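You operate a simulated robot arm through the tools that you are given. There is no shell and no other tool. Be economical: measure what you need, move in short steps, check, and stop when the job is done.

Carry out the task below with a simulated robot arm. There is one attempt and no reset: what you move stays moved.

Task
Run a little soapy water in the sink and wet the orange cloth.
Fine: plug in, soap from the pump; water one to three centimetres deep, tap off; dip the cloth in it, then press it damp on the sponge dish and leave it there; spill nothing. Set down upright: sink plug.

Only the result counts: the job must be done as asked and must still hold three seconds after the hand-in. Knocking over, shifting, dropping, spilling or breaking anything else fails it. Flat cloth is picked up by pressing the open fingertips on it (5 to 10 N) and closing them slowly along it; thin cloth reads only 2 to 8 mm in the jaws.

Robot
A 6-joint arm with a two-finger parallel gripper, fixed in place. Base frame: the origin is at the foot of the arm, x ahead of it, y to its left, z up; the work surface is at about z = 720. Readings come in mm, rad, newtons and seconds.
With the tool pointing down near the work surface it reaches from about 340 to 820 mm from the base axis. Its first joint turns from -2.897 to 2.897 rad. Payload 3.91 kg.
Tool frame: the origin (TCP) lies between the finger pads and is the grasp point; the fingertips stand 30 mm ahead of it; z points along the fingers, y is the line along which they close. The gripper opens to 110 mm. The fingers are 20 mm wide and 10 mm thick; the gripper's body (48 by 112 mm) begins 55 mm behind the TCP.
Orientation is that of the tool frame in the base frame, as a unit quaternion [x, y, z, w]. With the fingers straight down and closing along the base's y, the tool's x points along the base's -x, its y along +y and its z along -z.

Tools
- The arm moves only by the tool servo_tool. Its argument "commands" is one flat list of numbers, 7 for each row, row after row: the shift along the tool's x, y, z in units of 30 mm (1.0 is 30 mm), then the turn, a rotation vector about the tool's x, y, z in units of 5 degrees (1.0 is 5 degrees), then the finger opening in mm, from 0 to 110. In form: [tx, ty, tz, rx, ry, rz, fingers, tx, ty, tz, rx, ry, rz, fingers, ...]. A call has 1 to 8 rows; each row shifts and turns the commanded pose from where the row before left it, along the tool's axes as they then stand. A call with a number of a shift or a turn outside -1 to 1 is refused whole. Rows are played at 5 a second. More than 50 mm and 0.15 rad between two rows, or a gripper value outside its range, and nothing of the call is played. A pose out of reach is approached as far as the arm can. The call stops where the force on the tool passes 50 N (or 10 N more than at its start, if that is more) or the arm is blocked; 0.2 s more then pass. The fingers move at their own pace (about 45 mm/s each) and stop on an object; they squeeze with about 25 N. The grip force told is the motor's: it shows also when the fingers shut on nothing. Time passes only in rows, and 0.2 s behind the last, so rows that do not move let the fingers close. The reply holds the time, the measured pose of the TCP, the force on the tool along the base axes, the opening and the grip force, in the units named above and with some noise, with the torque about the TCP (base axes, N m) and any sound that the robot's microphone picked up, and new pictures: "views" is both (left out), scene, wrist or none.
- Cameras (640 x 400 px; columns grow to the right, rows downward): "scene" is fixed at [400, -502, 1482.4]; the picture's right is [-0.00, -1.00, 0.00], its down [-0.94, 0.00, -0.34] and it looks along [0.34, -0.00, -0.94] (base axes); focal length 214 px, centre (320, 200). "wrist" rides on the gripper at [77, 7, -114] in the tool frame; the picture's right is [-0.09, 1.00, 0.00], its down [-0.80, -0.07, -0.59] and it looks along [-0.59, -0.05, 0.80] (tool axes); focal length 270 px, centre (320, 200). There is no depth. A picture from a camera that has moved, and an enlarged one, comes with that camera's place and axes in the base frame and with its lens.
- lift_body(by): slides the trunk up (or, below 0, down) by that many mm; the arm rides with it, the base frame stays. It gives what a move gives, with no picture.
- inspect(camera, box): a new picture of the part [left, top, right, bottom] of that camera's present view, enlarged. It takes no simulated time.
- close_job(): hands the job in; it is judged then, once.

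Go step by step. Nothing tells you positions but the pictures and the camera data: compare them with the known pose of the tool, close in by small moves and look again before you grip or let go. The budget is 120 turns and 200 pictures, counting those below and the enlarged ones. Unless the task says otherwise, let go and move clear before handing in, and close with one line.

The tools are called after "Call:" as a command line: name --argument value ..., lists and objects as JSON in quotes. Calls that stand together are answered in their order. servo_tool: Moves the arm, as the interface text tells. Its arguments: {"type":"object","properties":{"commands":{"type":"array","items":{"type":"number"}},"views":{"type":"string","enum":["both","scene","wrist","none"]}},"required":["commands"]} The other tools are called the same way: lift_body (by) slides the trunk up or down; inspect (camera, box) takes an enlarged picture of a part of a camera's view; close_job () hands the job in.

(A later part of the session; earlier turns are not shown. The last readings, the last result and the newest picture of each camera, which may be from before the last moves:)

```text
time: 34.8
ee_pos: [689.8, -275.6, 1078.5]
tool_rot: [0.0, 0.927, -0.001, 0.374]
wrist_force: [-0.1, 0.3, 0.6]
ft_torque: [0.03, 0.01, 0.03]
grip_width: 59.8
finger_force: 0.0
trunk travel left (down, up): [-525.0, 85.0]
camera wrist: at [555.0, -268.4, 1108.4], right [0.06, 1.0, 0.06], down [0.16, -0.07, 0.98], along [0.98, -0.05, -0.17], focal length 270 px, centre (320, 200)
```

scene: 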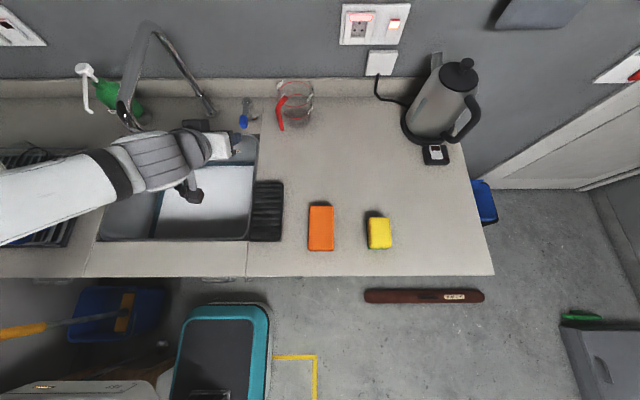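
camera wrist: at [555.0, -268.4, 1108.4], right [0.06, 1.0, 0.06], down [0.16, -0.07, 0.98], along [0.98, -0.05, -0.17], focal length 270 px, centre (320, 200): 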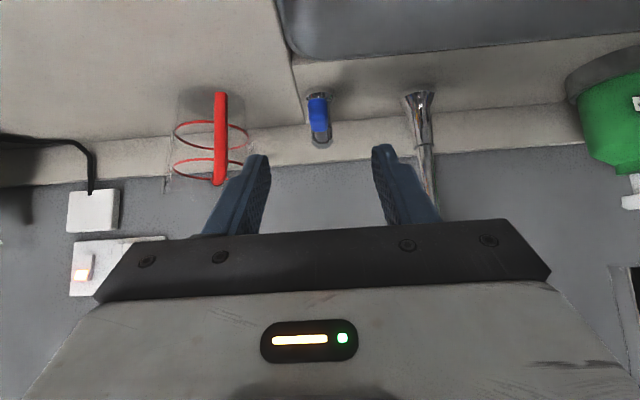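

Approach along the fingers' direction, stopping ~50 mm short to check alignment.

Call:
servo_tool --commands '[-0.3, -0.08, 0.9, 0, 0, 0, 60, -0.2, 0, 0.9, 0, 0, 0, 60, -0.2, 0, 0.9, 0, 0, 0, 60, 0, 0, 0.9, 0, 0, 0, 60, 0, 0, 0, 0, 0, 0, 60]'

Call:
inspect --camera "scene" --box '[150, 80, 300, 180]'

```text
time: 36.0
ee_pos: [779.9, -280.0, 1016.9]
tool_rot: [0.001, 0.927, -0.001, 0.374]
wrist_force: [-0.1, 0.2, 0.7]
ft_torque: [0.02, -0.05, -0.01]
grip_width: 60.0
finger_force: 0.0
trunk travel left (down, up): [-525.0, 85.0]
camera wrist: at [644.8, -271.8, 1046.7], right [0.06, 1.0, 0.06], down [0.17, -0.07, 0.98], along [0.98, -0.05, -0.17], focal length 270 px, centre (320, 200)
```

scene: 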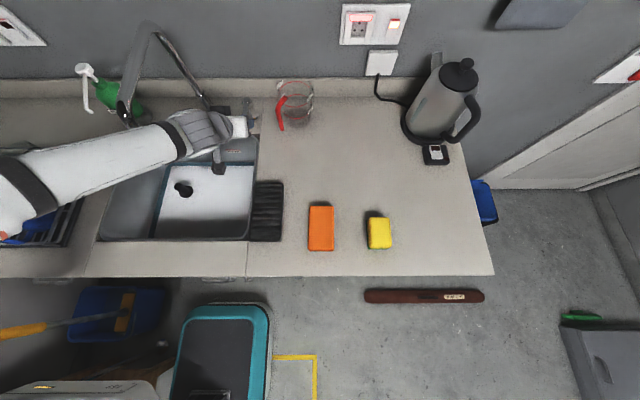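
wrist: 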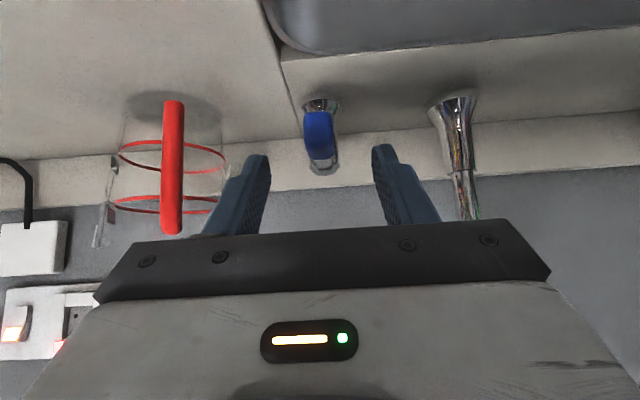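

```text
4.00 times, centred on (225, 130) of scene
camera zoom: at [400.0, -502.0, 1482.4], right [0.0, -1.0, 0.0], down [-0.94, 0.0, -0.34], along [0.34, 0.0, -0.94], focal length 858 px, centre (700, 480)
```

zoom: 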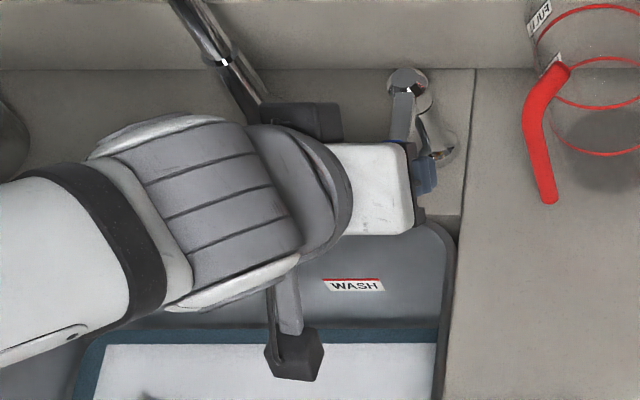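

Aligned. Move in the remaining ~62 mm and close gently on the blue grip.

Call:
servo_tool --commands '[0.05, 0.03, 0.9, 0, 0, 0, 60, 0.03, 0, 0.8, 0, 0, 0, 60, 0, 0, 0.35, 0, 0, 0, 60, 0, 0, 0, 0, 0, 0, 60]' --views "wrist"

```text
time: 37.0
ee_pos: [820.2, -280.3, 968.8]
tool_rot: [0.0, 0.928, -0.001, 0.373]
wrist_force: [-0.2, -0.2, -0.3]
ft_torque: [0.0, -0.03, -0.02]
grip_width: 59.8
finger_force: 0.1
trunk travel left (down, up): [-525.0, 85.0]
camera wrist: at [686.2, -272.1, 998.4], right [0.06, 1.0, 0.06], down [0.17, -0.07, 0.98], along [0.98, -0.05, -0.17], focal length 270 px, centre (320, 200)
```

wrist: 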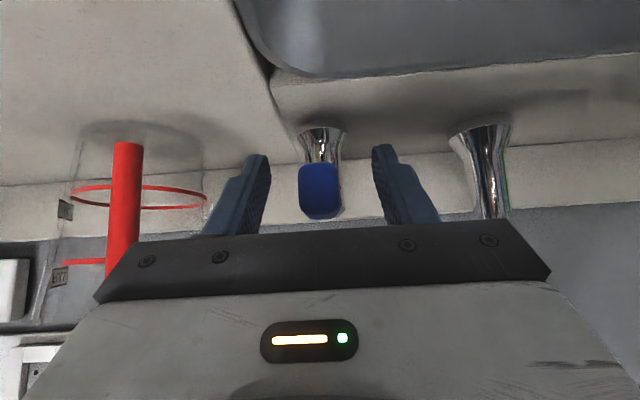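

Call:
servo_tool --commands '[0, 0.05, 0, 0, 0, 0, 40, 0, 0, 0, 0, 0, 0, 10, 0, 0, 0, 0, 0, 0, 10, 0, 0, 0, 0, 0, 0, 10, 0, 0, 0, 0, 0, 0, 10]' --views "wrist"

```text
time: 38.2
ee_pos: [820.3, -279.6, 969.3]
tool_rot: [0.001, 0.927, -0.002, 0.374]
wrist_force: [1.7, -8.3, 0.3]
ft_torque: [-0.07, -0.14, -0.24]
grip_width: 19.9
finger_force: 44.8
trunk travel left (down, up): [-525.0, 85.0]
camera wrist: at [686.2, -271.9, 998.6], right [0.07, 1.0, 0.06], down [0.16, -0.07, 0.98], along [0.98, -0.05, -0.17], focal length 270 px, centre (320, 200)
```

wrist: 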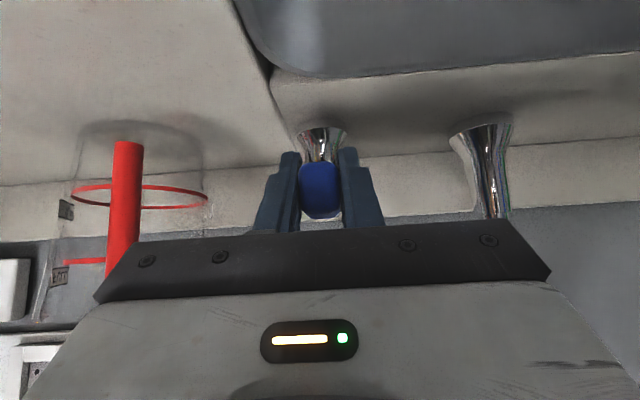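

Gripped (20 mm). Now a small lift to test whether the lever opens upward.

Call:
servo_tool --commands '[-0.116, 0.03, -0.12, 0, 0, 0, 10, -0.116, 0, -0.12, 0, 0, 0, 10, 0, 0, 0, 0, 0, 0, 10]' --views "scene"

```text
time: 39.0
ee_pos: [822.0, -278.6, 974.2]
tool_rot: [0.002, 0.929, 0.001, 0.369]
wrist_force: [-6.6, -16.1, -33.5]
ft_torque: [-0.47, 0.29, -0.74]
grip_width: 19.9
finger_force: 45.5
trunk travel left (down, up): [-525.0, 85.0]
```

scene: 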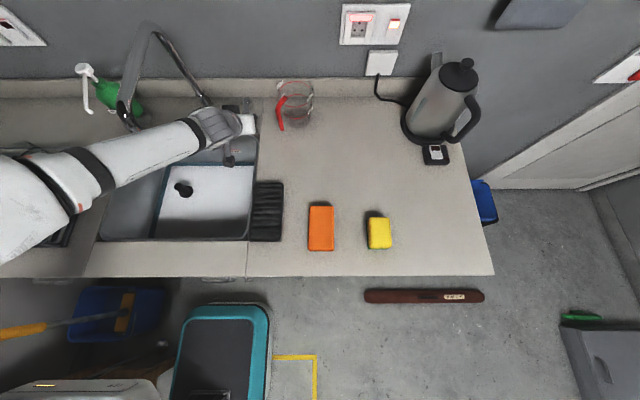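

Lifting is firmly resisted (-33 N), so the lever likely swings sideways. I'll return down and test toward -y.

Call:
servo_tool --commands '[0.116, -0.03, 0.12, 0, 0, 0, 10, 0.116, 0, 0.12, 0, 0, 0, 10, 0, -0.1, 0, 0, 0, 0, 10, 0, -0.15, 0, 0, 0, 0, 10, 0, 0, 0, 0, 0, 0, 10]' --views "scene"

```text
time: 40.2
ee_pos: [822.0, -281.5, 974.6]
tool_rot: [-0.002, 0.927, 0.0, 0.376]
wrist_force: [1.9, 18.5, 14.6]
ft_torque: [0.67, 0.39, 1.48]
grip_width: 20.0
finger_force: 44.9
trunk travel left (down, up): [-525.0, 85.0]
```

scene: 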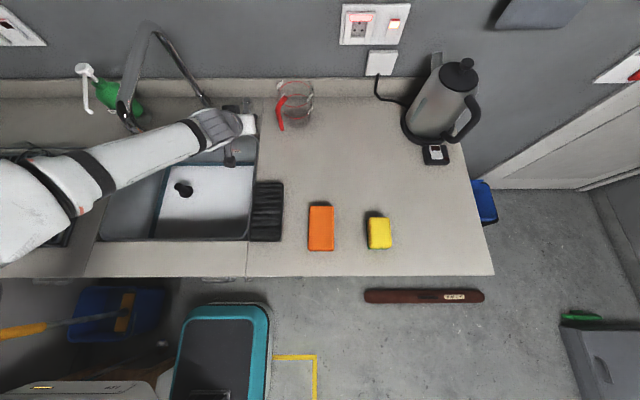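

The z position stayed 5 mm higher, so the lever may pitch with friction. I'll recentre in y and look closely.

Call:
servo_tool --commands '[0, 0.22, 0, 0, 0, 0, 10, -0.1, 0, -0.1, 0, 0, 0, 10, 0, 0, 0, 0, 0, 0, 10]' --views "wrist"

Call:
inspect --camera "wrist" --box '[240, 100, 400, 230]'

Call:
inspect --camera "scene" --box '[90, 80, 290, 250]'

```text
time: 41.0
ee_pos: [822.1, -280.3, 974.2]
tool_rot: [0.002, 0.928, -0.002, 0.374]
wrist_force: [14.0, -2.3, 5.9]
ft_torque: [0.14, -1.2, 0.09]
grip_width: 19.9
finger_force: 45.6
trunk travel left (down, up): [-525.0, 85.0]
camera wrist: at [686.9, -271.9, 1003.7], right [0.07, 1.0, 0.06], down [0.17, -0.07, 0.98], along [0.98, -0.06, -0.17], focal length 270 px, centre (320, 200)
```

wrist: 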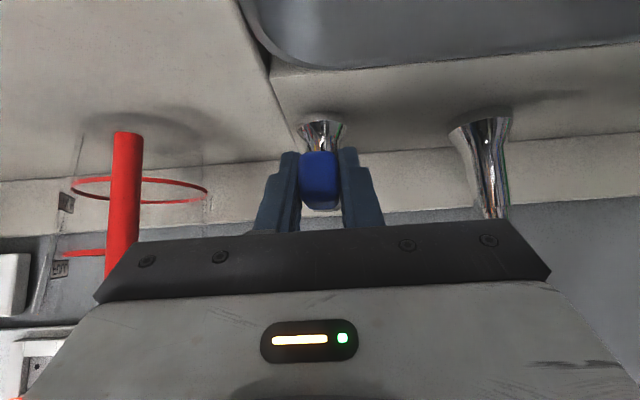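

```text
3.08 times, centred on (320, 165) of wrist
camera zoom: at [686.9, -271.9, 1003.7], right [0.07, 1.0, 0.06], down [0.17, -0.07, 0.98], along [0.98, -0.06, -0.17], focal length 832 px, centre (320, 308)
```

zoom: 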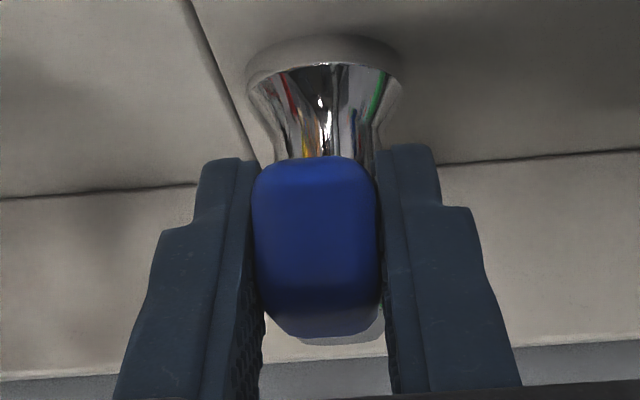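

```text
2.35 times, centred on (190, 165) of scene
camera zoom: at [400.0, -502.0, 1482.4], right [0.0, -1.0, 0.0], down [-0.94, 0.0, -0.34], along [0.34, 0.0, -0.94], focal length 505 px, centre (626, 282)
```

zoom: 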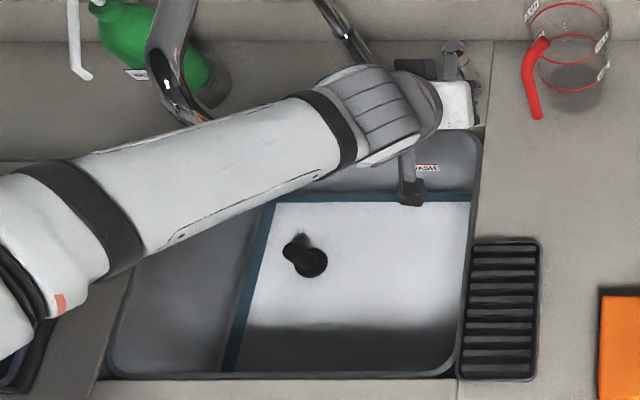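

The tool slipped up 5 mm along the grip, so the lever is fixed in pitch. I'll push harder sideways toward -y.

Call:
servo_tool --commands '[0, -0.15, 0, 0, 0, 0, 10, 0, -0.15, 0, 0, 0, 0, 10, 0, -0.15, 0, 0, 0, 0, 10, 0, 0, 0, 0, 0, 0, 10]' --views "wrist"

```text
time: 42.0
ee_pos: [821.1, -286.7, 973.3]
tool_rot: [-0.001, 0.928, 0.0, 0.372]
wrist_force: [2.9, 21.8, 3.9]
ft_torque: [0.85, 0.83, 1.79]
grip_width: 23.2
finger_force: 45.2
trunk travel left (down, up): [-525.0, 85.0]
camera wrist: at [686.4, -281.4, 1004.1], right [0.06, 1.0, 0.06], down [0.17, -0.07, 0.98], along [0.98, -0.05, -0.17], focal length 270 px, centre (320, 200)
```

wrist: 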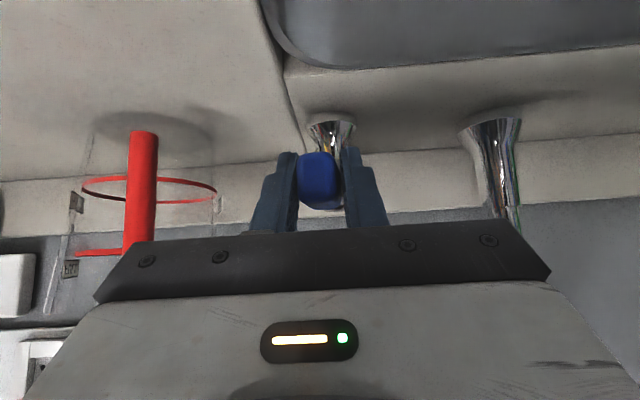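

The lever is turning toward -y (friction ≈22 N). I'll check for water before going on.

Call:
inspect --camera "scene" --box '[90, 80, 290, 250]'

Call:
servo_tool --commands '[-0.05, -0.25, 0, -0.69, 0, -0.72, 10, -0.02, -0.25, 0, -0.69, 0, -0.72, 10, 0, 0, 0, 0, 0, 0, 10]' --views "both"

```text
2.35 times, centred on (190, 165) of scene
camera zoom: at [400.0, -502.0, 1482.4], right [0.0, -1.0, 0.0], down [-0.94, 0.0, -0.34], along [0.34, 0.0, -0.94], focal length 505 px, centre (626, 282)
```

zoom: 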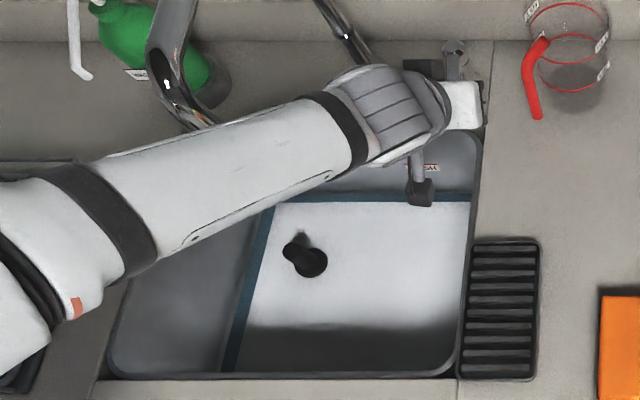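

```text
time: 42.8
ee_pos: [824.0, -303.9, 973.0]
tool_rot: [-0.081, 0.925, 0.031, 0.37]
wrist_force: [9.5, 22.4, -5.4]
ft_torque: [0.97, -0.79, 1.44]
grip_width: 23.2
finger_force: 44.9
trunk travel left (down, up): [-525.0, 85.0]
camera wrist: at [690.1, -319.7, 1004.1], right [-0.11, 0.99, 0.06], down [0.18, -0.04, 0.98], along [0.98, 0.12, -0.17], focal length 270 px, centre (320, 200)
```

scene: 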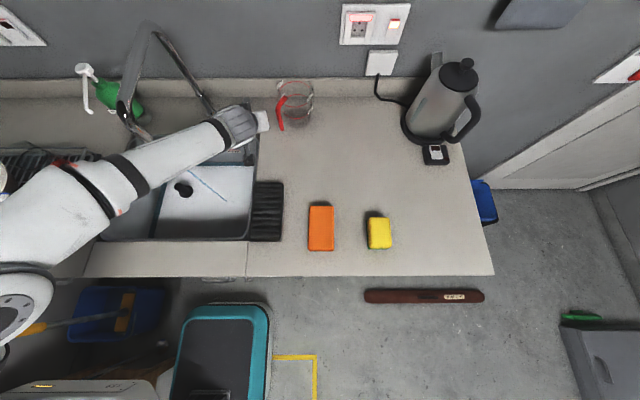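
wrist: 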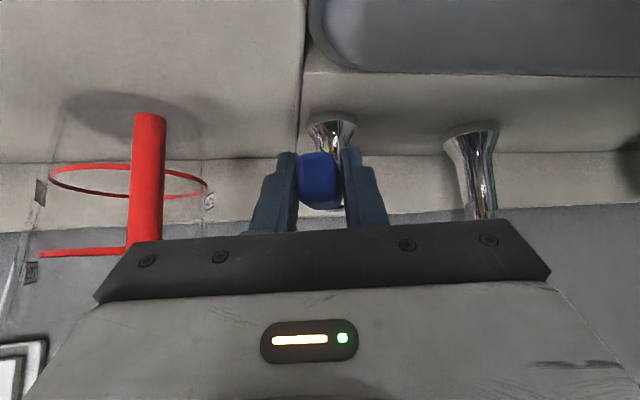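

Water is running in a thin stream into the sink. I'll hold here and measure the fill rate.

Call:
servo_tool --commands '[0, 0, 0, 0, 0, 0, 10, 0, 0, 0, 0, 0, 0, 10, 0, 0, 0, 0, 0, 0, 10, 0, 0, 0, 0, 0, 0, 10, 0, 0, 0, 0, 0, 0, 10, 0, 0, 0, 0, 0, 0, 10, 0, 0, 0, 0, 0, 0, 10, 0, 0, 0, 0, 0, 0, 10]' --views "none"

Call:
inspect --camera "scene" --box '[90, 120, 290, 250]'

```text
time: 44.6
ee_pos: [824.6, -303.9, 973.4]
tool_rot: [-0.081, 0.925, 0.032, 0.371]
wrist_force: [5.5, 20.3, -10.2]
ft_torque: [0.67, 0.58, 1.52]
grip_width: 23.2
finger_force: 45.5
trunk travel left (down, up): [-525.0, 85.0]
```

```text
3.08 times, centred on (190, 185) of scene
camera zoom: at [400.0, -502.0, 1482.4], right [0.0, -1.0, 0.0], down [-0.94, 0.0, -0.34], along [0.34, 0.0, -0.94], focal length 660 px, centre (720, 246)
```

zoom: 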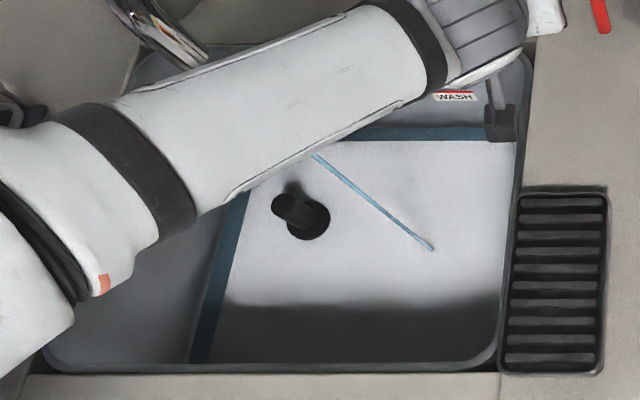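

Let me use the stream's landing point as a level gauge at higher zoom, and wait longer.

Call:
inspect --camera "scene" --box '[140, 150, 260, 225]'

Call:
servo_tool --commands '[0, 0, 0, 0, 0, 0, 10, 0, 0, 0, 0, 0, 0, 10, 0, 0, 0, 0, 0, 0, 10, 0, 0, 0, 0, 0, 0, 10, 0, 0, 0, 0, 0, 0, 10, 0, 0, 0, 0, 0, 0, 10, 0, 0, 0, 0, 0, 0, 10, 0, 0, 0, 0, 0, 0, 10]' --views "none"

Call:
servo_tool --commands '[0, 0, 0, 0, 0, 0, 10, 0, 0, 0, 0, 0, 0, 10, 0, 0, 0, 0, 0, 0, 10, 0, 0, 0, 0, 0, 0, 10, 0, 0, 0, 0, 0, 0, 10, 0, 0, 0, 0, 0, 0, 10, 0, 0, 0, 0, 0, 0, 10, 0, 0, 0, 0, 0, 0, 10]' --views "none"

Call:
inspect --camera "scene" --box '[140, 150, 260, 225]'

```text
5.33 times, centred on (200, 188) of scene
camera zoom: at [400.0, -502.0, 1482.4], right [0.0, -1.0, 0.0], down [-0.94, 0.0, -0.34], along [0.34, 0.0, -0.94], focal length 1144 px, centre (960, 267)
```

zoom: 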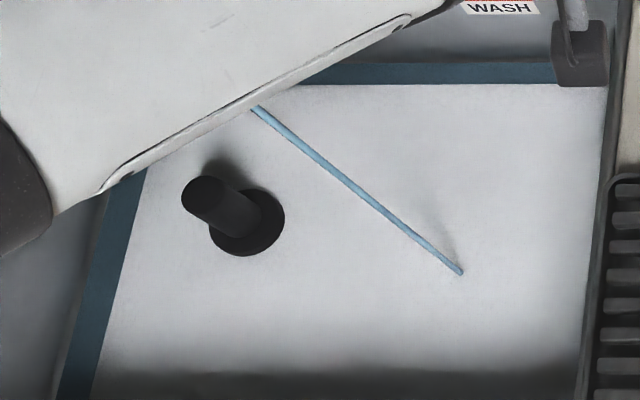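

```text
time: 46.4
ee_pos: [824.3, -303.3, 974.6]
tool_rot: [-0.082, 0.925, 0.032, 0.371]
wrist_force: [3.8, 20.9, -13.9]
ft_torque: [0.73, 0.25, 1.63]
grip_width: 23.5
finger_force: 44.8
trunk travel left (down, up): [-525.0, 85.0]
```

```text
time: 48.2
ee_pos: [824.6, -304.2, 974.2]
tool_rot: [-0.082, 0.925, 0.032, 0.371]
wrist_force: [3.6, 20.8, -14.4]
ft_torque: [0.75, 0.31, 1.55]
grip_width: 23.5
finger_force: 45.1
trunk travel left (down, up): [-525.0, 85.0]
```

```text
5.33 times, centred on (200, 188) of scene
camera zoom: at [400.0, -502.0, 1482.4], right [0.0, -1.0, 0.0], down [-0.94, 0.0, -0.34], along [0.34, 0.0, -0.94], focal length 1144 px, centre (960, 267)
```

zoom: 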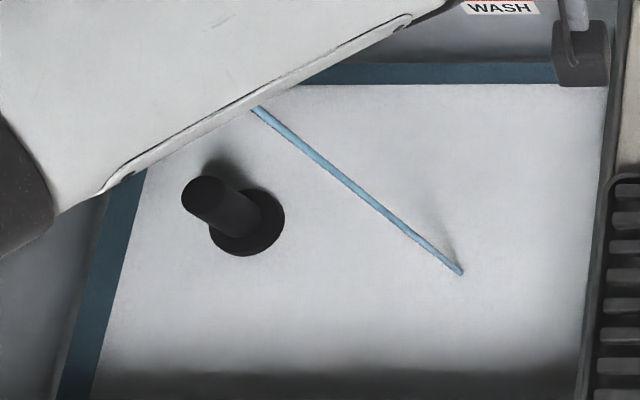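

No visible rise yet; the flow is thin. I'll open the lever another ~10°.

Call:
servo_tool --commands '[-0.02, -0.25, 0, -0.69, 0, -0.72, 10, -0.02, -0.25, 0, -0.69, 0, -0.72, 10, 0, 0, 0, 0, 0, 0, 10, 0, 0, 0, 0, 0, 0, 10, 0, 0, 0, 0, 0, 0, 10, 0, 0, 0, 0, 0, 0, 10]' --views "none"

Call:
inspect --camera "scene" --box '[140, 150, 260, 225]'

```text
time: 49.6
ee_pos: [829.5, -317.7, 974.2]
tool_rot: [-0.161, 0.915, 0.064, 0.365]
wrist_force: [7.3, 24.1, -18.0]
ft_torque: [0.92, -0.15, 1.44]
grip_width: 23.8
finger_force: 45.1
trunk travel left (down, up): [-525.0, 85.0]
```

```text
5.33 times, centred on (200, 188) of scene
camera zoom: at [400.0, -502.0, 1482.4], right [0.0, -1.0, 0.0], down [-0.94, 0.0, -0.34], along [0.34, 0.0, -0.94], focal length 1144 px, centre (960, 267)
```

zoom: 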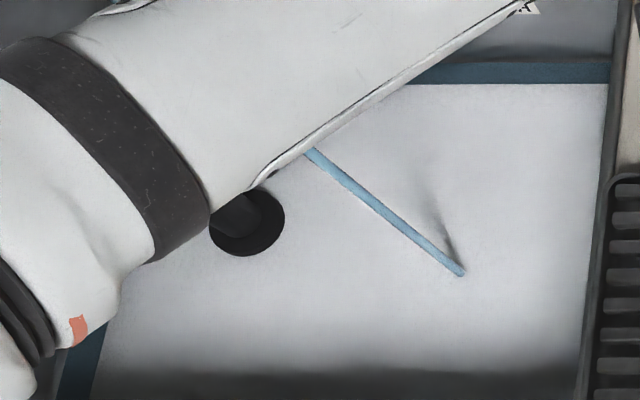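

The stream is thicker now. Wait and gauge again.

Call:
servo_tool --commands '[0, 0, 0, 0, 0, 0, 10, 0, 0, 0, 0, 0, 0, 10, 0, 0, 0, 0, 0, 0, 10, 0, 0, 0, 0, 0, 0, 10, 0, 0, 0, 0, 0, 0, 10, 0, 0, 0, 0, 0, 0, 10, 0, 0, 0, 0, 0, 0, 10, 0, 0, 0, 0, 0, 0, 10]' --views "none"

Call:
servo_tool --commands '[0, 0, 0, 0, 0, 0, 10, 0, 0, 0, 0, 0, 0, 10, 0, 0, 0, 0, 0, 0, 10, 0, 0, 0, 0, 0, 0, 10, 0, 0, 0, 0, 0, 0, 10, 0, 0, 0, 0, 0, 0, 10, 0, 0, 0, 0, 0, 0, 10, 0, 0, 0, 0, 0, 0, 10]' --views "none"

Call:
inspect --camera "scene" --box '[140, 150, 260, 225]'

```text
time: 51.4
ee_pos: [829.4, -316.9, 972.7]
tool_rot: [-0.162, 0.914, 0.065, 0.366]
wrist_force: [6.0, 23.9, -19.9]
ft_torque: [0.63, 0.34, 1.51]
grip_width: 23.6
finger_force: 45.3
trunk travel left (down, up): [-525.0, 85.0]
```

```text
time: 53.2
ee_pos: [829.6, -317.4, 973.9]
tool_rot: [-0.161, 0.914, 0.065, 0.366]
wrist_force: [5.6, 24.4, -19.4]
ft_torque: [0.66, 0.37, 1.51]
grip_width: 23.6
finger_force: 45.0
trunk travel left (down, up): [-525.0, 85.0]
```

```text
5.33 times, centred on (200, 188) of scene
camera zoom: at [400.0, -502.0, 1482.4], right [0.0, -1.0, 0.0], down [-0.94, 0.0, -0.34], along [0.34, 0.0, -0.94], focal length 1144 px, centre (960, 267)
```

zoom: 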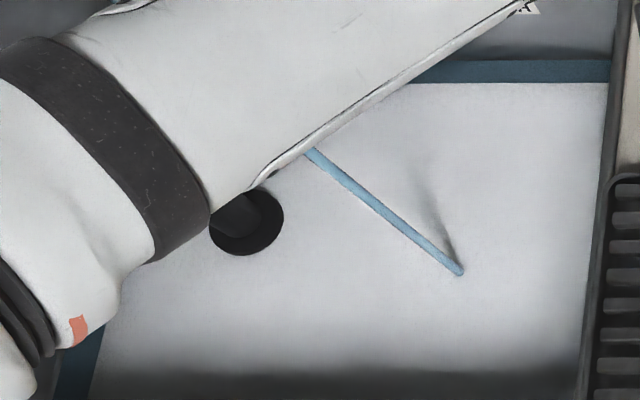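

The surface is creeping up (~0.7 mm/s). I'll gauge the waterline against the back wall at high zoom before and after a longer wait.

Call:
inspect --camera "scene" --box '[216, 150, 256, 175]'

Call:
servo_tool --commands '[0, 0, 0, 0, 0, 0, 10, 0, 0, 0, 0, 0, 0, 10, 0, 0, 0, 0, 0, 0, 10, 0, 0, 0, 0, 0, 0, 10, 0, 0, 0, 0, 0, 0, 10, 0, 0, 0, 0, 0, 0, 10, 0, 0, 0, 0, 0, 0, 10, 0, 0, 0, 0, 0, 0, 10]' --views "none"

Call:
servo_tool --commands '[0, 0, 0, 0, 0, 0, 10, 0, 0, 0, 0, 0, 0, 10, 0, 0, 0, 0, 0, 0, 10, 0, 0, 0, 0, 0, 0, 10, 0, 0, 0, 0, 0, 0, 10, 0, 0, 0, 0, 0, 0, 10, 0, 0, 0, 0, 0, 0, 10, 0, 0, 0, 0, 0, 0, 10]' --views "none"

Call:
servo_tool --commands '[0, 0, 0, 0, 0, 0, 10, 0, 0, 0, 0, 0, 0, 10, 0, 0, 0, 0, 0, 0, 10, 0, 0, 0, 0, 0, 0, 10, 0, 0, 0, 0, 0, 0, 10, 0, 0, 0, 0, 0, 0, 10, 0, 0, 0, 0, 0, 0, 10, 0, 0, 0, 0, 0, 0, 10]' --views "none"

Call:
inspect --camera "scene" --box '[216, 150, 256, 175]'

```text
16.00 times, centred on (236, 162) of scene
camera zoom: at [400.0, -502.0, 1482.4], right [0.0, -1.0, 0.0], down [-0.94, 0.0, -0.34], along [0.34, 0.0, -0.94], focal length 3432 px, centre (1664, 800)
```

zoom: 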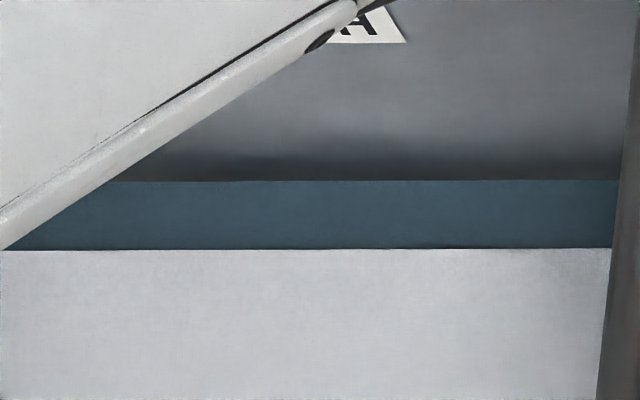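

```text
time: 55.0
ee_pos: [829.5, -317.2, 973.2]
tool_rot: [-0.161, 0.914, 0.065, 0.366]
wrist_force: [5.8, 23.4, -18.6]
ft_torque: [0.69, 0.36, 1.56]
grip_width: 23.6
finger_force: 44.8
trunk travel left (down, up): [-525.0, 85.0]
```

```text
time: 56.8
ee_pos: [829.0, -317.9, 975.4]
tool_rot: [-0.162, 0.914, 0.065, 0.366]
wrist_force: [7.1, 23.6, -18.2]
ft_torque: [0.69, 0.34, 1.46]
grip_width: 23.4
finger_force: 44.8
trunk travel left (down, up): [-525.0, 85.0]
```

```text
time: 58.6
ee_pos: [829.4, -316.8, 974.5]
tool_rot: [-0.162, 0.914, 0.065, 0.366]
wrist_force: [6.2, 24.3, -16.6]
ft_torque: [0.69, 0.3, 1.52]
grip_width: 23.4
finger_force: 44.6
trunk travel left (down, up): [-525.0, 85.0]
```

```text
16.00 times, centred on (236, 162) of scene
camera zoom: at [400.0, -502.0, 1482.4], right [0.0, -1.0, 0.0], down [-0.94, 0.0, -0.34], along [0.34, 0.0, -0.94], focal length 3432 px, centre (1664, 800)
```

zoom: 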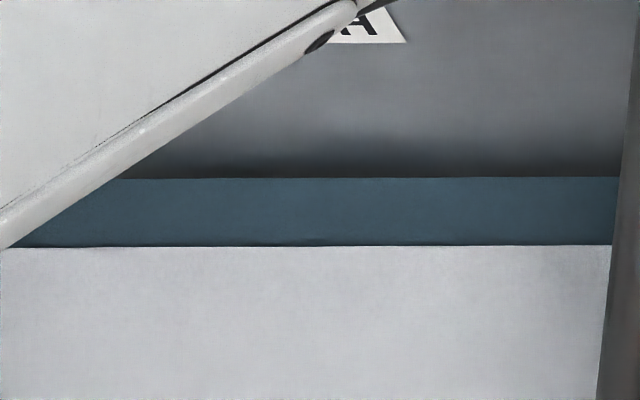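

It rises only ~0.26 mm/s, so I want more flow, but the jug's red handle is near the gripper. I'll look before opening further.

Call:
servo_tool --commands '[0, 0, 0, 0, 0, 0, 10]' --views "both"

Call:
inspect --camera "scene" --box '[210, 70, 330, 150]'

```text
time: 59.0
ee_pos: [829.0, -316.9, 975.1]
tool_rot: [-0.161, 0.915, 0.064, 0.365]
wrist_force: [6.6, 22.4, -16.9]
ft_torque: [0.69, 0.32, 1.48]
grip_width: 23.9
finger_force: 45.1
trunk travel left (down, up): [-525.0, 85.0]
camera wrist: at [700.1, -356.9, 1004.9], right [-0.28, 0.96, 0.06], down [0.18, -0.01, 0.98], along [0.94, 0.29, -0.17], focal length 270 px, centre (320, 200)
```

scene: 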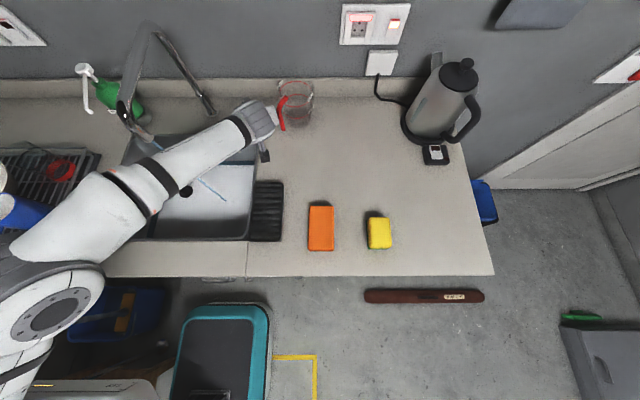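
wrist: 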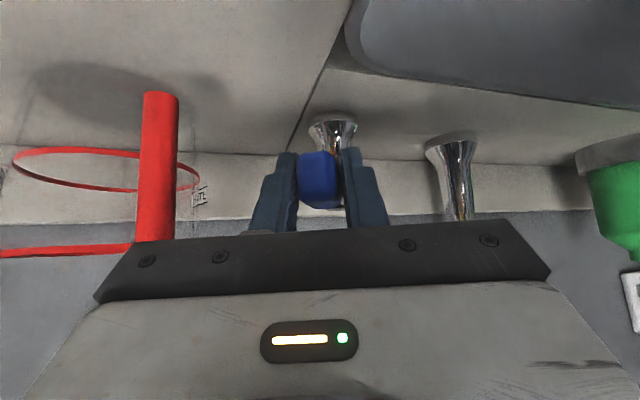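

```text
5.00 times, centred on (270, 110) of scene
camera zoom: at [400.0, -502.0, 1482.4], right [0.0, -1.0, 0.0], down [-0.94, 0.0, -0.34], along [0.34, 0.0, -0.94], focal length 1072 px, centre (570, 650)
```

zoom: 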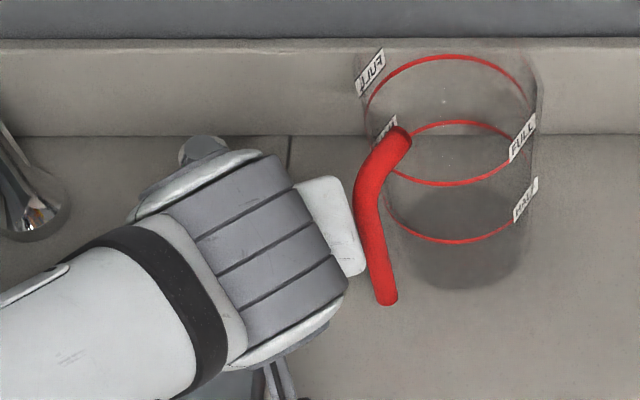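

The gripper is close to the jug handle, so I won't open further. I'll keep this flow and wait.

Call:
servo_tool --commands '[0, 0, 0, 0, 0, 0, 10, 0, 0, 0, 0, 0, 0, 10, 0, 0, 0, 0, 0, 0, 10, 0, 0, 0, 0, 0, 0, 10, 0, 0, 0, 0, 0, 0, 10, 0, 0, 0, 0, 0, 0, 10, 0, 0, 0, 0, 0, 0, 10, 0, 0, 0, 0, 0, 0, 10]' --views "none"

Call:
servo_tool --commands '[0, 0, 0, 0, 0, 0, 10, 0, 0, 0, 0, 0, 0, 10, 0, 0, 0, 0, 0, 0, 10, 0, 0, 0, 0, 0, 0, 10, 0, 0, 0, 0, 0, 0, 10, 0, 0, 0, 0, 0, 0, 10, 0, 0, 0, 0, 0, 0, 10, 0, 0, 0, 0, 0, 0, 10]' --views "none"

Call:
servo_tool --commands '[0, 0, 0, 0, 0, 0, 10, 0, 0, 0, 0, 0, 0, 10, 0, 0, 0, 0, 0, 0, 10, 0, 0, 0, 0, 0, 0, 10, 0, 0, 0, 0, 0, 0, 10, 0, 0, 0, 0, 0, 0, 10, 0, 0, 0, 0, 0, 0, 10, 0, 0, 0, 0, 0, 0, 10]' --views "none"

Call:
servo_tool --commands '[0, 0, 0, 0, 0, 0, 10, 0, 0, 0, 0, 0, 0, 10, 0, 0, 0, 0, 0, 0, 10, 0, 0, 0, 0, 0, 0, 10, 0, 0, 0, 0, 0, 0, 10, 0, 0, 0, 0, 0, 0, 10, 0, 0, 0, 0, 0, 0, 10, 0, 0, 0, 0, 0, 0, 10]' --views "none"

Call:
servo_tool --commands '[0, 0, 0, 0, 0, 0, 10, 0, 0, 0, 0, 0, 0, 10, 0, 0, 0, 0, 0, 0, 10, 0, 0, 0, 0, 0, 0, 10, 0, 0, 0, 0, 0, 0, 10, 0, 0, 0, 0, 0, 0, 10, 0, 0, 0, 0, 0, 0, 10, 0, 0, 0, 0, 0, 0, 10]' --views "none"

Call:
inspect --camera "scene" --box '[216, 150, 256, 175]'

```text
time: 60.8
ee_pos: [827.7, -317.0, 974.7]
tool_rot: [-0.162, 0.914, 0.065, 0.366]
wrist_force: [6.3, 23.8, -17.3]
ft_torque: [0.76, 0.29, 1.46]
grip_width: 23.4
finger_force: 44.5
trunk travel left (down, up): [-525.0, 85.0]
```

```text
time: 62.6
ee_pos: [828.6, -317.8, 975.2]
tool_rot: [-0.162, 0.914, 0.065, 0.366]
wrist_force: [6.3, 23.6, -15.2]
ft_torque: [0.69, 0.29, 1.49]
grip_width: 24.0
finger_force: 45.6
trunk travel left (down, up): [-525.0, 85.0]
```

```text
time: 64.4
ee_pos: [828.3, -316.5, 974.4]
tool_rot: [-0.162, 0.914, 0.064, 0.366]
wrist_force: [6.4, 23.8, -14.7]
ft_torque: [0.71, 0.31, 1.5]
grip_width: 23.9
finger_force: 44.8
trunk travel left (down, up): [-525.0, 85.0]
```

```text
time: 66.2
ee_pos: [829.1, -319.0, 974.6]
tool_rot: [-0.162, 0.914, 0.065, 0.366]
wrist_force: [5.7, 23.1, -15.2]
ft_torque: [0.69, 0.3, 1.55]
grip_width: 23.4
finger_force: 45.0
trunk travel left (down, up): [-525.0, 85.0]
```

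```text
time: 68.0
ee_pos: [829.2, -317.1, 974.7]
tool_rot: [-0.162, 0.914, 0.064, 0.367]
wrist_force: [5.1, 23.1, -14.8]
ft_torque: [0.7, 0.29, 1.5]
grip_width: 23.5
finger_force: 44.5
trunk travel left (down, up): [-525.0, 85.0]
```

```text
16.00 times, centred on (236, 162) of scene
camera zoom: at [400.0, -502.0, 1482.4], right [0.0, -1.0, 0.0], down [-0.94, 0.0, -0.34], along [0.34, 0.0, -0.94], focal length 3432 px, centre (1664, 800)
```

zoom: 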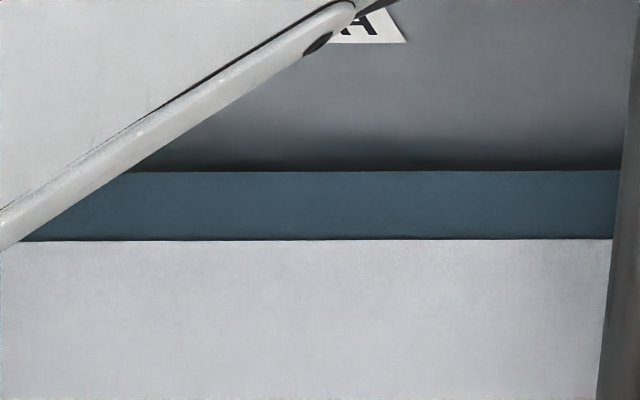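

Depth is now about 7–8 mm, rising ~0.34 mm/s. I'll wait ~20 s more and gauge again; the target waterline is row ≈153 in this zoom (≈16 mm).

Call:
servo_tool --commands '[0, 0, 0, 0, 0, 0, 10, 0, 0, 0, 0, 0, 0, 10, 0, 0, 0, 0, 0, 0, 10, 0, 0, 0, 0, 0, 0, 10, 0, 0, 0, 0, 0, 0, 10, 0, 0, 0, 0, 0, 0, 10, 0, 0, 0, 0, 0, 0, 10, 0, 0, 0, 0, 0, 0, 10]' --views "none"

Call:
servo_tool --commands '[0, 0, 0, 0, 0, 0, 10, 0, 0, 0, 0, 0, 0, 10, 0, 0, 0, 0, 0, 0, 10, 0, 0, 0, 0, 0, 0, 10, 0, 0, 0, 0, 0, 0, 10, 0, 0, 0, 0, 0, 0, 10, 0, 0, 0, 0, 0, 0, 10, 0, 0, 0, 0, 0, 0, 10]' --views "none"

Call:
servo_tool --commands '[0, 0, 0, 0, 0, 0, 10, 0, 0, 0, 0, 0, 0, 10, 0, 0, 0, 0, 0, 0, 10, 0, 0, 0, 0, 0, 0, 10, 0, 0, 0, 0, 0, 0, 10, 0, 0, 0, 0, 0, 0, 10, 0, 0, 0, 0, 0, 0, 10, 0, 0, 0, 0, 0, 0, 10]' --views "none"

Call:
servo_tool --commands '[0, 0, 0, 0, 0, 0, 10, 0, 0, 0, 0, 0, 0, 10, 0, 0, 0, 0, 0, 0, 10, 0, 0, 0, 0, 0, 0, 10, 0, 0, 0, 0, 0, 0, 10, 0, 0, 0, 0, 0, 0, 10, 0, 0, 0, 0, 0, 0, 10, 0, 0, 0, 0, 0, 0, 10]' --views "none"

Call:
servo_tool --commands '[0, 0, 0, 0, 0, 0, 10, 0, 0, 0, 0, 0, 0, 10, 0, 0, 0, 0, 0, 0, 10, 0, 0, 0, 0, 0, 0, 10, 0, 0, 0, 0, 0, 0, 10, 0, 0, 0, 0, 0, 0, 10, 0, 0, 0, 0, 0, 0, 10, 0, 0, 0, 0, 0, 0, 10]' --views "none"

Call:
servo_tool --commands '[0, 0, 0, 0, 0, 0, 10, 0, 0, 0, 0, 0, 0, 10, 0, 0, 0, 0, 0, 0, 10, 0, 0, 0, 0, 0, 0, 10, 0, 0, 0, 0, 0, 0, 10, 0, 0, 0, 0, 0, 0, 10, 0, 0, 0, 0, 0, 0, 10, 0, 0, 0, 0, 0, 0, 10]' --views "none"

Call:
servo_tool --commands '[0, 0, 0, 0, 0, 0, 10, 0, 0, 0, 0, 0, 0, 10, 0, 0, 0, 0, 0, 0, 10, 0, 0, 0, 0, 0, 0, 10, 0, 0, 0, 0, 0, 0, 10, 0, 0, 0, 0, 0, 0, 10, 0, 0, 0, 0, 0, 0, 10, 0, 0, 0, 0, 0, 0, 10]' --views "none"

Call:
servo_tool --commands '[0, 0, 0, 0, 0, 0, 10, 0, 0, 0, 0, 0, 0, 10, 0, 0, 0, 0, 0, 0, 10, 0, 0, 0, 0, 0, 0, 10, 0, 0, 0, 0, 0, 0, 10, 0, 0, 0, 0, 0, 0, 10, 0, 0, 0, 0, 0, 0, 10, 0, 0, 0, 0, 0, 0, 10]' --views "none"

Call:
servo_tool --commands '[0, 0, 0, 0, 0, 0, 10, 0, 0, 0, 0, 0, 0, 10, 0, 0, 0, 0, 0, 0, 10, 0, 0, 0, 0, 0, 0, 10, 0, 0, 0, 0, 0, 0, 10, 0, 0, 0, 0, 0, 0, 10, 0, 0, 0, 0, 0, 0, 10, 0, 0, 0, 0, 0, 0, 10]' --views "none"

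Call:
servo_tool --commands '[0, 0, 0, 0, 0, 0, 10, 0, 0, 0, 0, 0, 0, 10, 0, 0, 0, 0, 0, 0, 10, 0, 0, 0, 0, 0, 0, 10, 0, 0, 0, 0, 0, 0, 10, 0, 0, 0, 0, 0, 0, 10, 0, 0, 0, 0, 0, 0, 10, 0, 0, 0, 0, 0, 0, 10]' --views "none"

Call:
inspect --camera "scene" --box '[216, 150, 256, 175]'

Call:
inspect --camera "scene" --box '[90, 120, 290, 250]'

```text
time: 69.8
ee_pos: [829.6, -318.3, 975.0]
tool_rot: [-0.162, 0.914, 0.064, 0.367]
wrist_force: [5.4, 24.8, -14.2]
ft_torque: [0.7, 0.3, 1.47]
grip_width: 23.7
finger_force: 44.7
trunk travel left (down, up): [-525.0, 85.0]
```

```text
time: 71.6
ee_pos: [828.3, -317.6, 974.6]
tool_rot: [-0.162, 0.914, 0.064, 0.367]
wrist_force: [6.0, 23.1, -13.5]
ft_torque: [0.72, 0.31, 1.54]
grip_width: 23.4
finger_force: 45.0
trunk travel left (down, up): [-525.0, 85.0]
```

```text
time: 73.4
ee_pos: [828.6, -317.6, 974.5]
tool_rot: [-0.162, 0.914, 0.065, 0.366]
wrist_force: [5.4, 23.1, -14.5]
ft_torque: [0.7, 0.29, 1.47]
grip_width: 23.4
finger_force: 44.8
trunk travel left (down, up): [-525.0, 85.0]
```

```text
time: 75.2
ee_pos: [828.3, -318.0, 974.8]
tool_rot: [-0.162, 0.914, 0.064, 0.367]
wrist_force: [4.7, 22.7, -13.3]
ft_torque: [0.71, 0.28, 1.51]
grip_width: 23.5
finger_force: 44.9
trunk travel left (down, up): [-525.0, 85.0]
```

```text
time: 77.0
ee_pos: [827.2, -316.7, 975.4]
tool_rot: [-0.161, 0.914, 0.064, 0.366]
wrist_force: [4.7, 22.5, -13.0]
ft_torque: [0.75, 0.33, 1.51]
grip_width: 23.5
finger_force: 45.1
trunk travel left (down, up): [-525.0, 85.0]
```

```text
time: 78.8
ee_pos: [828.8, -317.6, 973.2]
tool_rot: [-0.162, 0.914, 0.064, 0.366]
wrist_force: [4.3, 22.8, -11.4]
ft_torque: [0.73, 0.29, 1.57]
grip_width: 23.7
finger_force: 44.9
trunk travel left (down, up): [-525.0, 85.0]
```

```text
time: 80.6
ee_pos: [828.9, -318.0, 974.8]
tool_rot: [-0.162, 0.914, 0.064, 0.367]
wrist_force: [5.9, 22.9, -12.8]
ft_torque: [0.72, 0.28, 1.49]
grip_width: 23.6
finger_force: 43.9
trunk travel left (down, up): [-525.0, 85.0]
```

```text
time: 82.4
ee_pos: [827.6, -318.0, 974.2]
tool_rot: [-0.161, 0.914, 0.064, 0.367]
wrist_force: [5.1, 22.1, -12.1]
ft_torque: [0.75, 0.26, 1.51]
grip_width: 23.6
finger_force: 45.0
trunk travel left (down, up): [-525.0, 85.0]
```

```text
time: 84.2
ee_pos: [827.6, -317.2, 975.4]
tool_rot: [-0.162, 0.914, 0.065, 0.367]
wrist_force: [4.4, 21.9, -11.5]
ft_torque: [0.73, 0.27, 1.51]
grip_width: 23.4
finger_force: 44.6
trunk travel left (down, up): [-525.0, 85.0]
```

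```text
time: 86.0
ee_pos: [827.8, -316.9, 976.0]
tool_rot: [-0.161, 0.914, 0.064, 0.367]
wrist_force: [4.6, 21.7, -10.6]
ft_torque: [0.73, 0.27, 1.5]
grip_width: 23.3
finger_force: 45.2
trunk travel left (down, up): [-525.0, 85.0]
```

```text
16.00 times, centred on (236, 162) of scene
camera zoom: at [400.0, -502.0, 1482.4], right [0.0, -1.0, 0.0], down [-0.94, 0.0, -0.34], along [0.34, 0.0, -0.94], focal length 3432 px, centre (1664, 800)
```

zoom: 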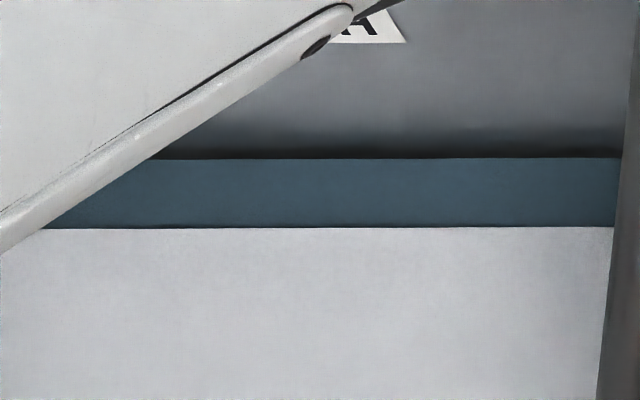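

```text
3.08 times, centred on (190, 185) of scene
camera zoom: at [400.0, -502.0, 1482.4], right [0.0, -1.0, 0.0], down [-0.94, 0.0, -0.34], along [0.34, 0.0, -0.94], focal length 660 px, centre (720, 246)
```

zoom: 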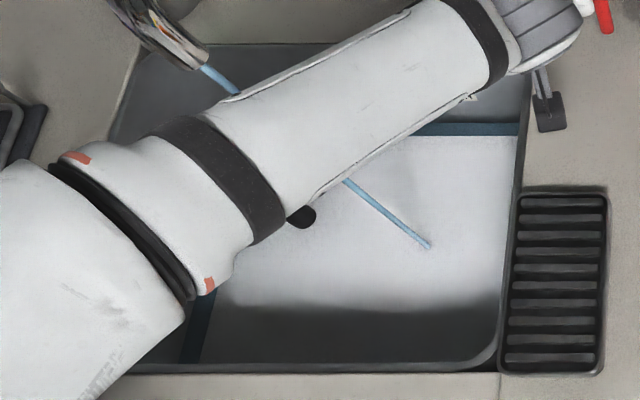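

Waterline is at ~158 (≈13.5 mm). About 12 s more.

Call:
servo_tool --commands '[0, 0, 0, 0, 0, 0, 10, 0, 0, 0, 0, 0, 0, 10, 0, 0, 0, 0, 0, 0, 10, 0, 0, 0, 0, 0, 0, 10, 0, 0, 0, 0, 0, 0, 10, 0, 0, 0, 0, 0, 0, 10, 0, 0, 0, 0, 0, 0, 10, 0, 0, 0, 0, 0, 0, 10]' --views "none"

Call:
servo_tool --commands '[0, 0, 0, 0, 0, 0, 10, 0, 0, 0, 0, 0, 0, 10, 0, 0, 0, 0, 0, 0, 10, 0, 0, 0, 0, 0, 0, 10, 0, 0, 0, 0, 0, 0, 10, 0, 0, 0, 0, 0, 0, 10, 0, 0, 0, 0, 0, 0, 10, 0, 0, 0, 0, 0, 0, 10]' --views "none"

Call:
servo_tool --commands '[0, 0, 0, 0, 0, 0, 10, 0, 0, 0, 0, 0, 0, 10, 0, 0, 0, 0, 0, 0, 10, 0, 0, 0, 0, 0, 0, 10, 0, 0, 0, 0, 0, 0, 10, 0, 0, 0, 0, 0, 0, 10, 0, 0, 0, 0, 0, 0, 10, 0, 0, 0, 0, 0, 0, 10]' --views "none"

Call:
servo_tool --commands '[0, 0, 0, 0, 0, 0, 10, 0, 0, 0, 0, 0, 0, 10, 0, 0, 0, 0, 0, 0, 10, 0, 0, 0, 0, 0, 0, 10, 0, 0, 0, 0, 0, 0, 10, 0, 0, 0, 0, 0, 0, 10, 0, 0, 0, 0, 0, 0, 10, 0, 0, 0, 0, 0, 0, 10]' --views "none"

Call:
servo_tool --commands '[0, 0, 0, 0, 0, 0, 10, 0, 0, 0, 0, 0, 0, 10, 0, 0, 0, 0, 0, 0, 10, 0, 0, 0, 0, 0, 0, 10, 0, 0, 0, 0, 0, 0, 10, 0, 0, 0, 0, 0, 0, 10, 0, 0, 0, 0, 0, 0, 10, 0, 0, 0, 0, 0, 0, 10]' --views "none"

Call:
servo_tool --commands '[0, 0, 0, 0, 0, 0, 10, 0, 0, 0, 0, 0, 0, 10, 0, 0, 0, 0, 0, 0, 10, 0, 0, 0, 0, 0, 0, 10, 0, 0, 0, 0, 0, 0, 10, 0, 0, 0, 0, 0, 0, 10, 0, 0, 0, 0, 0, 0, 10, 0, 0, 0, 0, 0, 0, 10]' --views "none"

Call:
inspect --camera "scene" --box '[216, 150, 256, 175]'

```text
time: 87.8
ee_pos: [829.2, -317.3, 976.3]
tool_rot: [-0.162, 0.914, 0.064, 0.366]
wrist_force: [4.5, 23.1, -11.1]
ft_torque: [0.73, 0.3, 1.49]
grip_width: 23.3
finger_force: 45.1
trunk travel left (down, up): [-525.0, 85.0]
```

```text
time: 89.6
ee_pos: [827.7, -316.6, 975.0]
tool_rot: [-0.162, 0.914, 0.064, 0.366]
wrist_force: [4.9, 21.6, -11.3]
ft_torque: [0.76, 0.29, 1.53]
grip_width: 23.6
finger_force: 44.8
trunk travel left (down, up): [-525.0, 85.0]
```

```text
time: 91.4
ee_pos: [828.8, -317.9, 975.7]
tool_rot: [-0.161, 0.914, 0.064, 0.366]
wrist_force: [4.1, 22.1, -10.2]
ft_torque: [0.71, 0.3, 1.53]
grip_width: 23.5
finger_force: 44.7
trunk travel left (down, up): [-525.0, 85.0]
```

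```text
time: 93.2
ee_pos: [827.1, -318.1, 975.3]
tool_rot: [-0.162, 0.914, 0.064, 0.367]
wrist_force: [3.4, 22.0, -10.5]
ft_torque: [0.69, 0.3, 1.54]
grip_width: 23.4
finger_force: 44.9
trunk travel left (down, up): [-525.0, 85.0]
```

```text
time: 95.0
ee_pos: [827.9, -317.8, 977.1]
tool_rot: [-0.161, 0.914, 0.064, 0.366]
wrist_force: [4.1, 22.1, -10.5]
ft_torque: [0.77, 0.29, 1.51]
grip_width: 23.5
finger_force: 45.2
trunk travel left (down, up): [-525.0, 85.0]
```

```text
time: 96.8
ee_pos: [828.0, -317.8, 975.3]
tool_rot: [-0.162, 0.914, 0.064, 0.366]
wrist_force: [3.2, 21.2, -9.6]
ft_torque: [0.74, 0.27, 1.49]
grip_width: 23.5
finger_force: 45.3
trunk travel left (down, up): [-525.0, 85.0]
```

```text
16.00 times, centred on (236, 162) of scene
camera zoom: at [400.0, -502.0, 1482.4], right [0.0, -1.0, 0.0], down [-0.94, 0.0, -0.34], along [0.34, 0.0, -0.94], focal length 3432 px, centre (1664, 800)
```

zoom: 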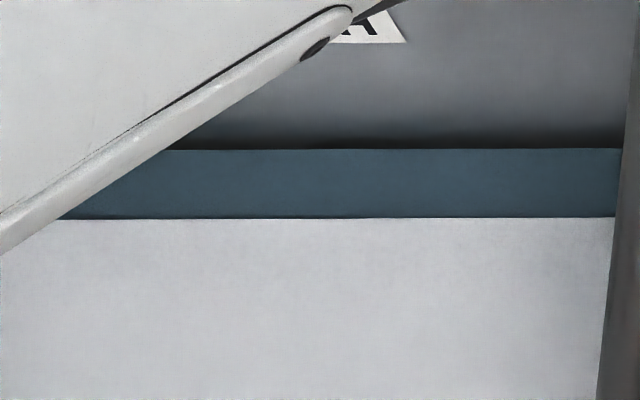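

Depth is ≈17–18 mm. Close the tap by reversing the lever swing back to its original direction, going slightly past for the lag.

Call:
servo_tool --commands '[0.02, 0.25, 0, 0.69, 0, 0.72, 10, 0.02, 0.25, 0, 0.69, 0, 0.72, 10, 0.02, 0.25, 0, 0.69, 0, 0.72, 10, 0.05, 0.25, 0, 0.69, 0, 0.72, 10, 0, 0.15, 0, 0, 0, 0, 10, 0, 0.15, 0, 0, 0, 0, 10, 0, 0.15, 0, 0, 0, 0, 10, 0, 0, 0, 0, 0, 0, 10]' --views "both"

```text
time: 98.6
ee_pos: [819.4, -279.6, 975.5]
tool_rot: [0.001, 0.927, -0.002, 0.375]
wrist_force: [8.6, 1.9, 5.3]
ft_torque: [0.3, -0.21, 0.32]
grip_width: 20.0
finger_force: 44.8
trunk travel left (down, up): [-525.0, 85.0]
camera wrist: at [684.4, -271.8, 1005.1], right [0.07, 1.0, 0.06], down [0.16, -0.07, 0.98], along [0.98, -0.06, -0.17], focal length 270 px, centre (320, 200)
```

scene: 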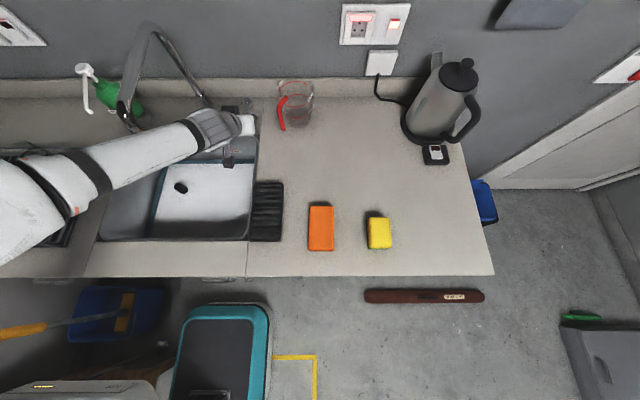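
wrist: 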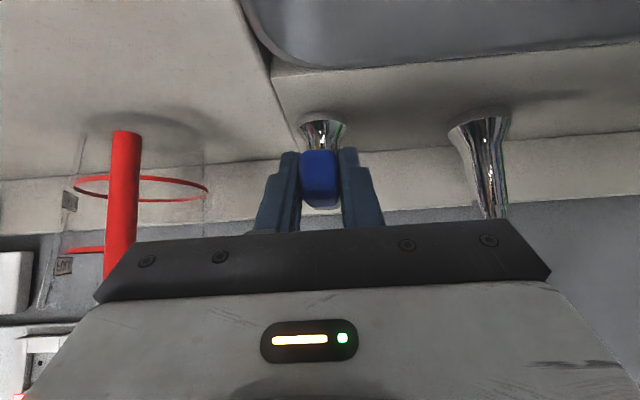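

The stream has stopped. I'll nudge a little further toward +y to be sure it's at the stop.

Call:
servo_tool --commands '[0, 0.1, 0, 0, 0, 0, 10, 0, 0.06, 0, 0, 0, 0, 10, 0, 0, 0, 0, 0, 0, 10]' --views "none"

Call:
inspect --camera "scene" --box '[90, 110, 290, 250]'

```text
time: 99.4
ee_pos: [819.1, -279.2, 974.9]
tool_rot: [0.002, 0.927, -0.002, 0.376]
wrist_force: [17.6, -25.5, 12.0]
ft_torque: [-0.41, 0.09, -0.73]
grip_width: 19.7
finger_force: 45.6
trunk travel left (down, up): [-525.0, 85.0]
```

```text
2.86 times, centred on (190, 180) of scene
camera zoom: at [400.0, -502.0, 1482.4], right [0.0, -1.0, 0.0], down [-0.94, 0.0, -0.34], along [0.34, 0.0, -0.94], focal length 613 px, centre (691, 257)
```

zoom: 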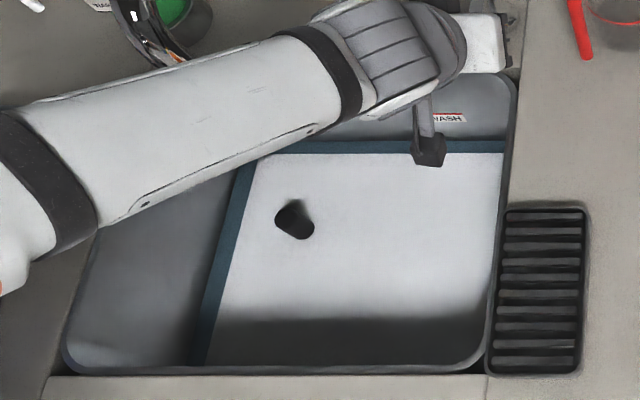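

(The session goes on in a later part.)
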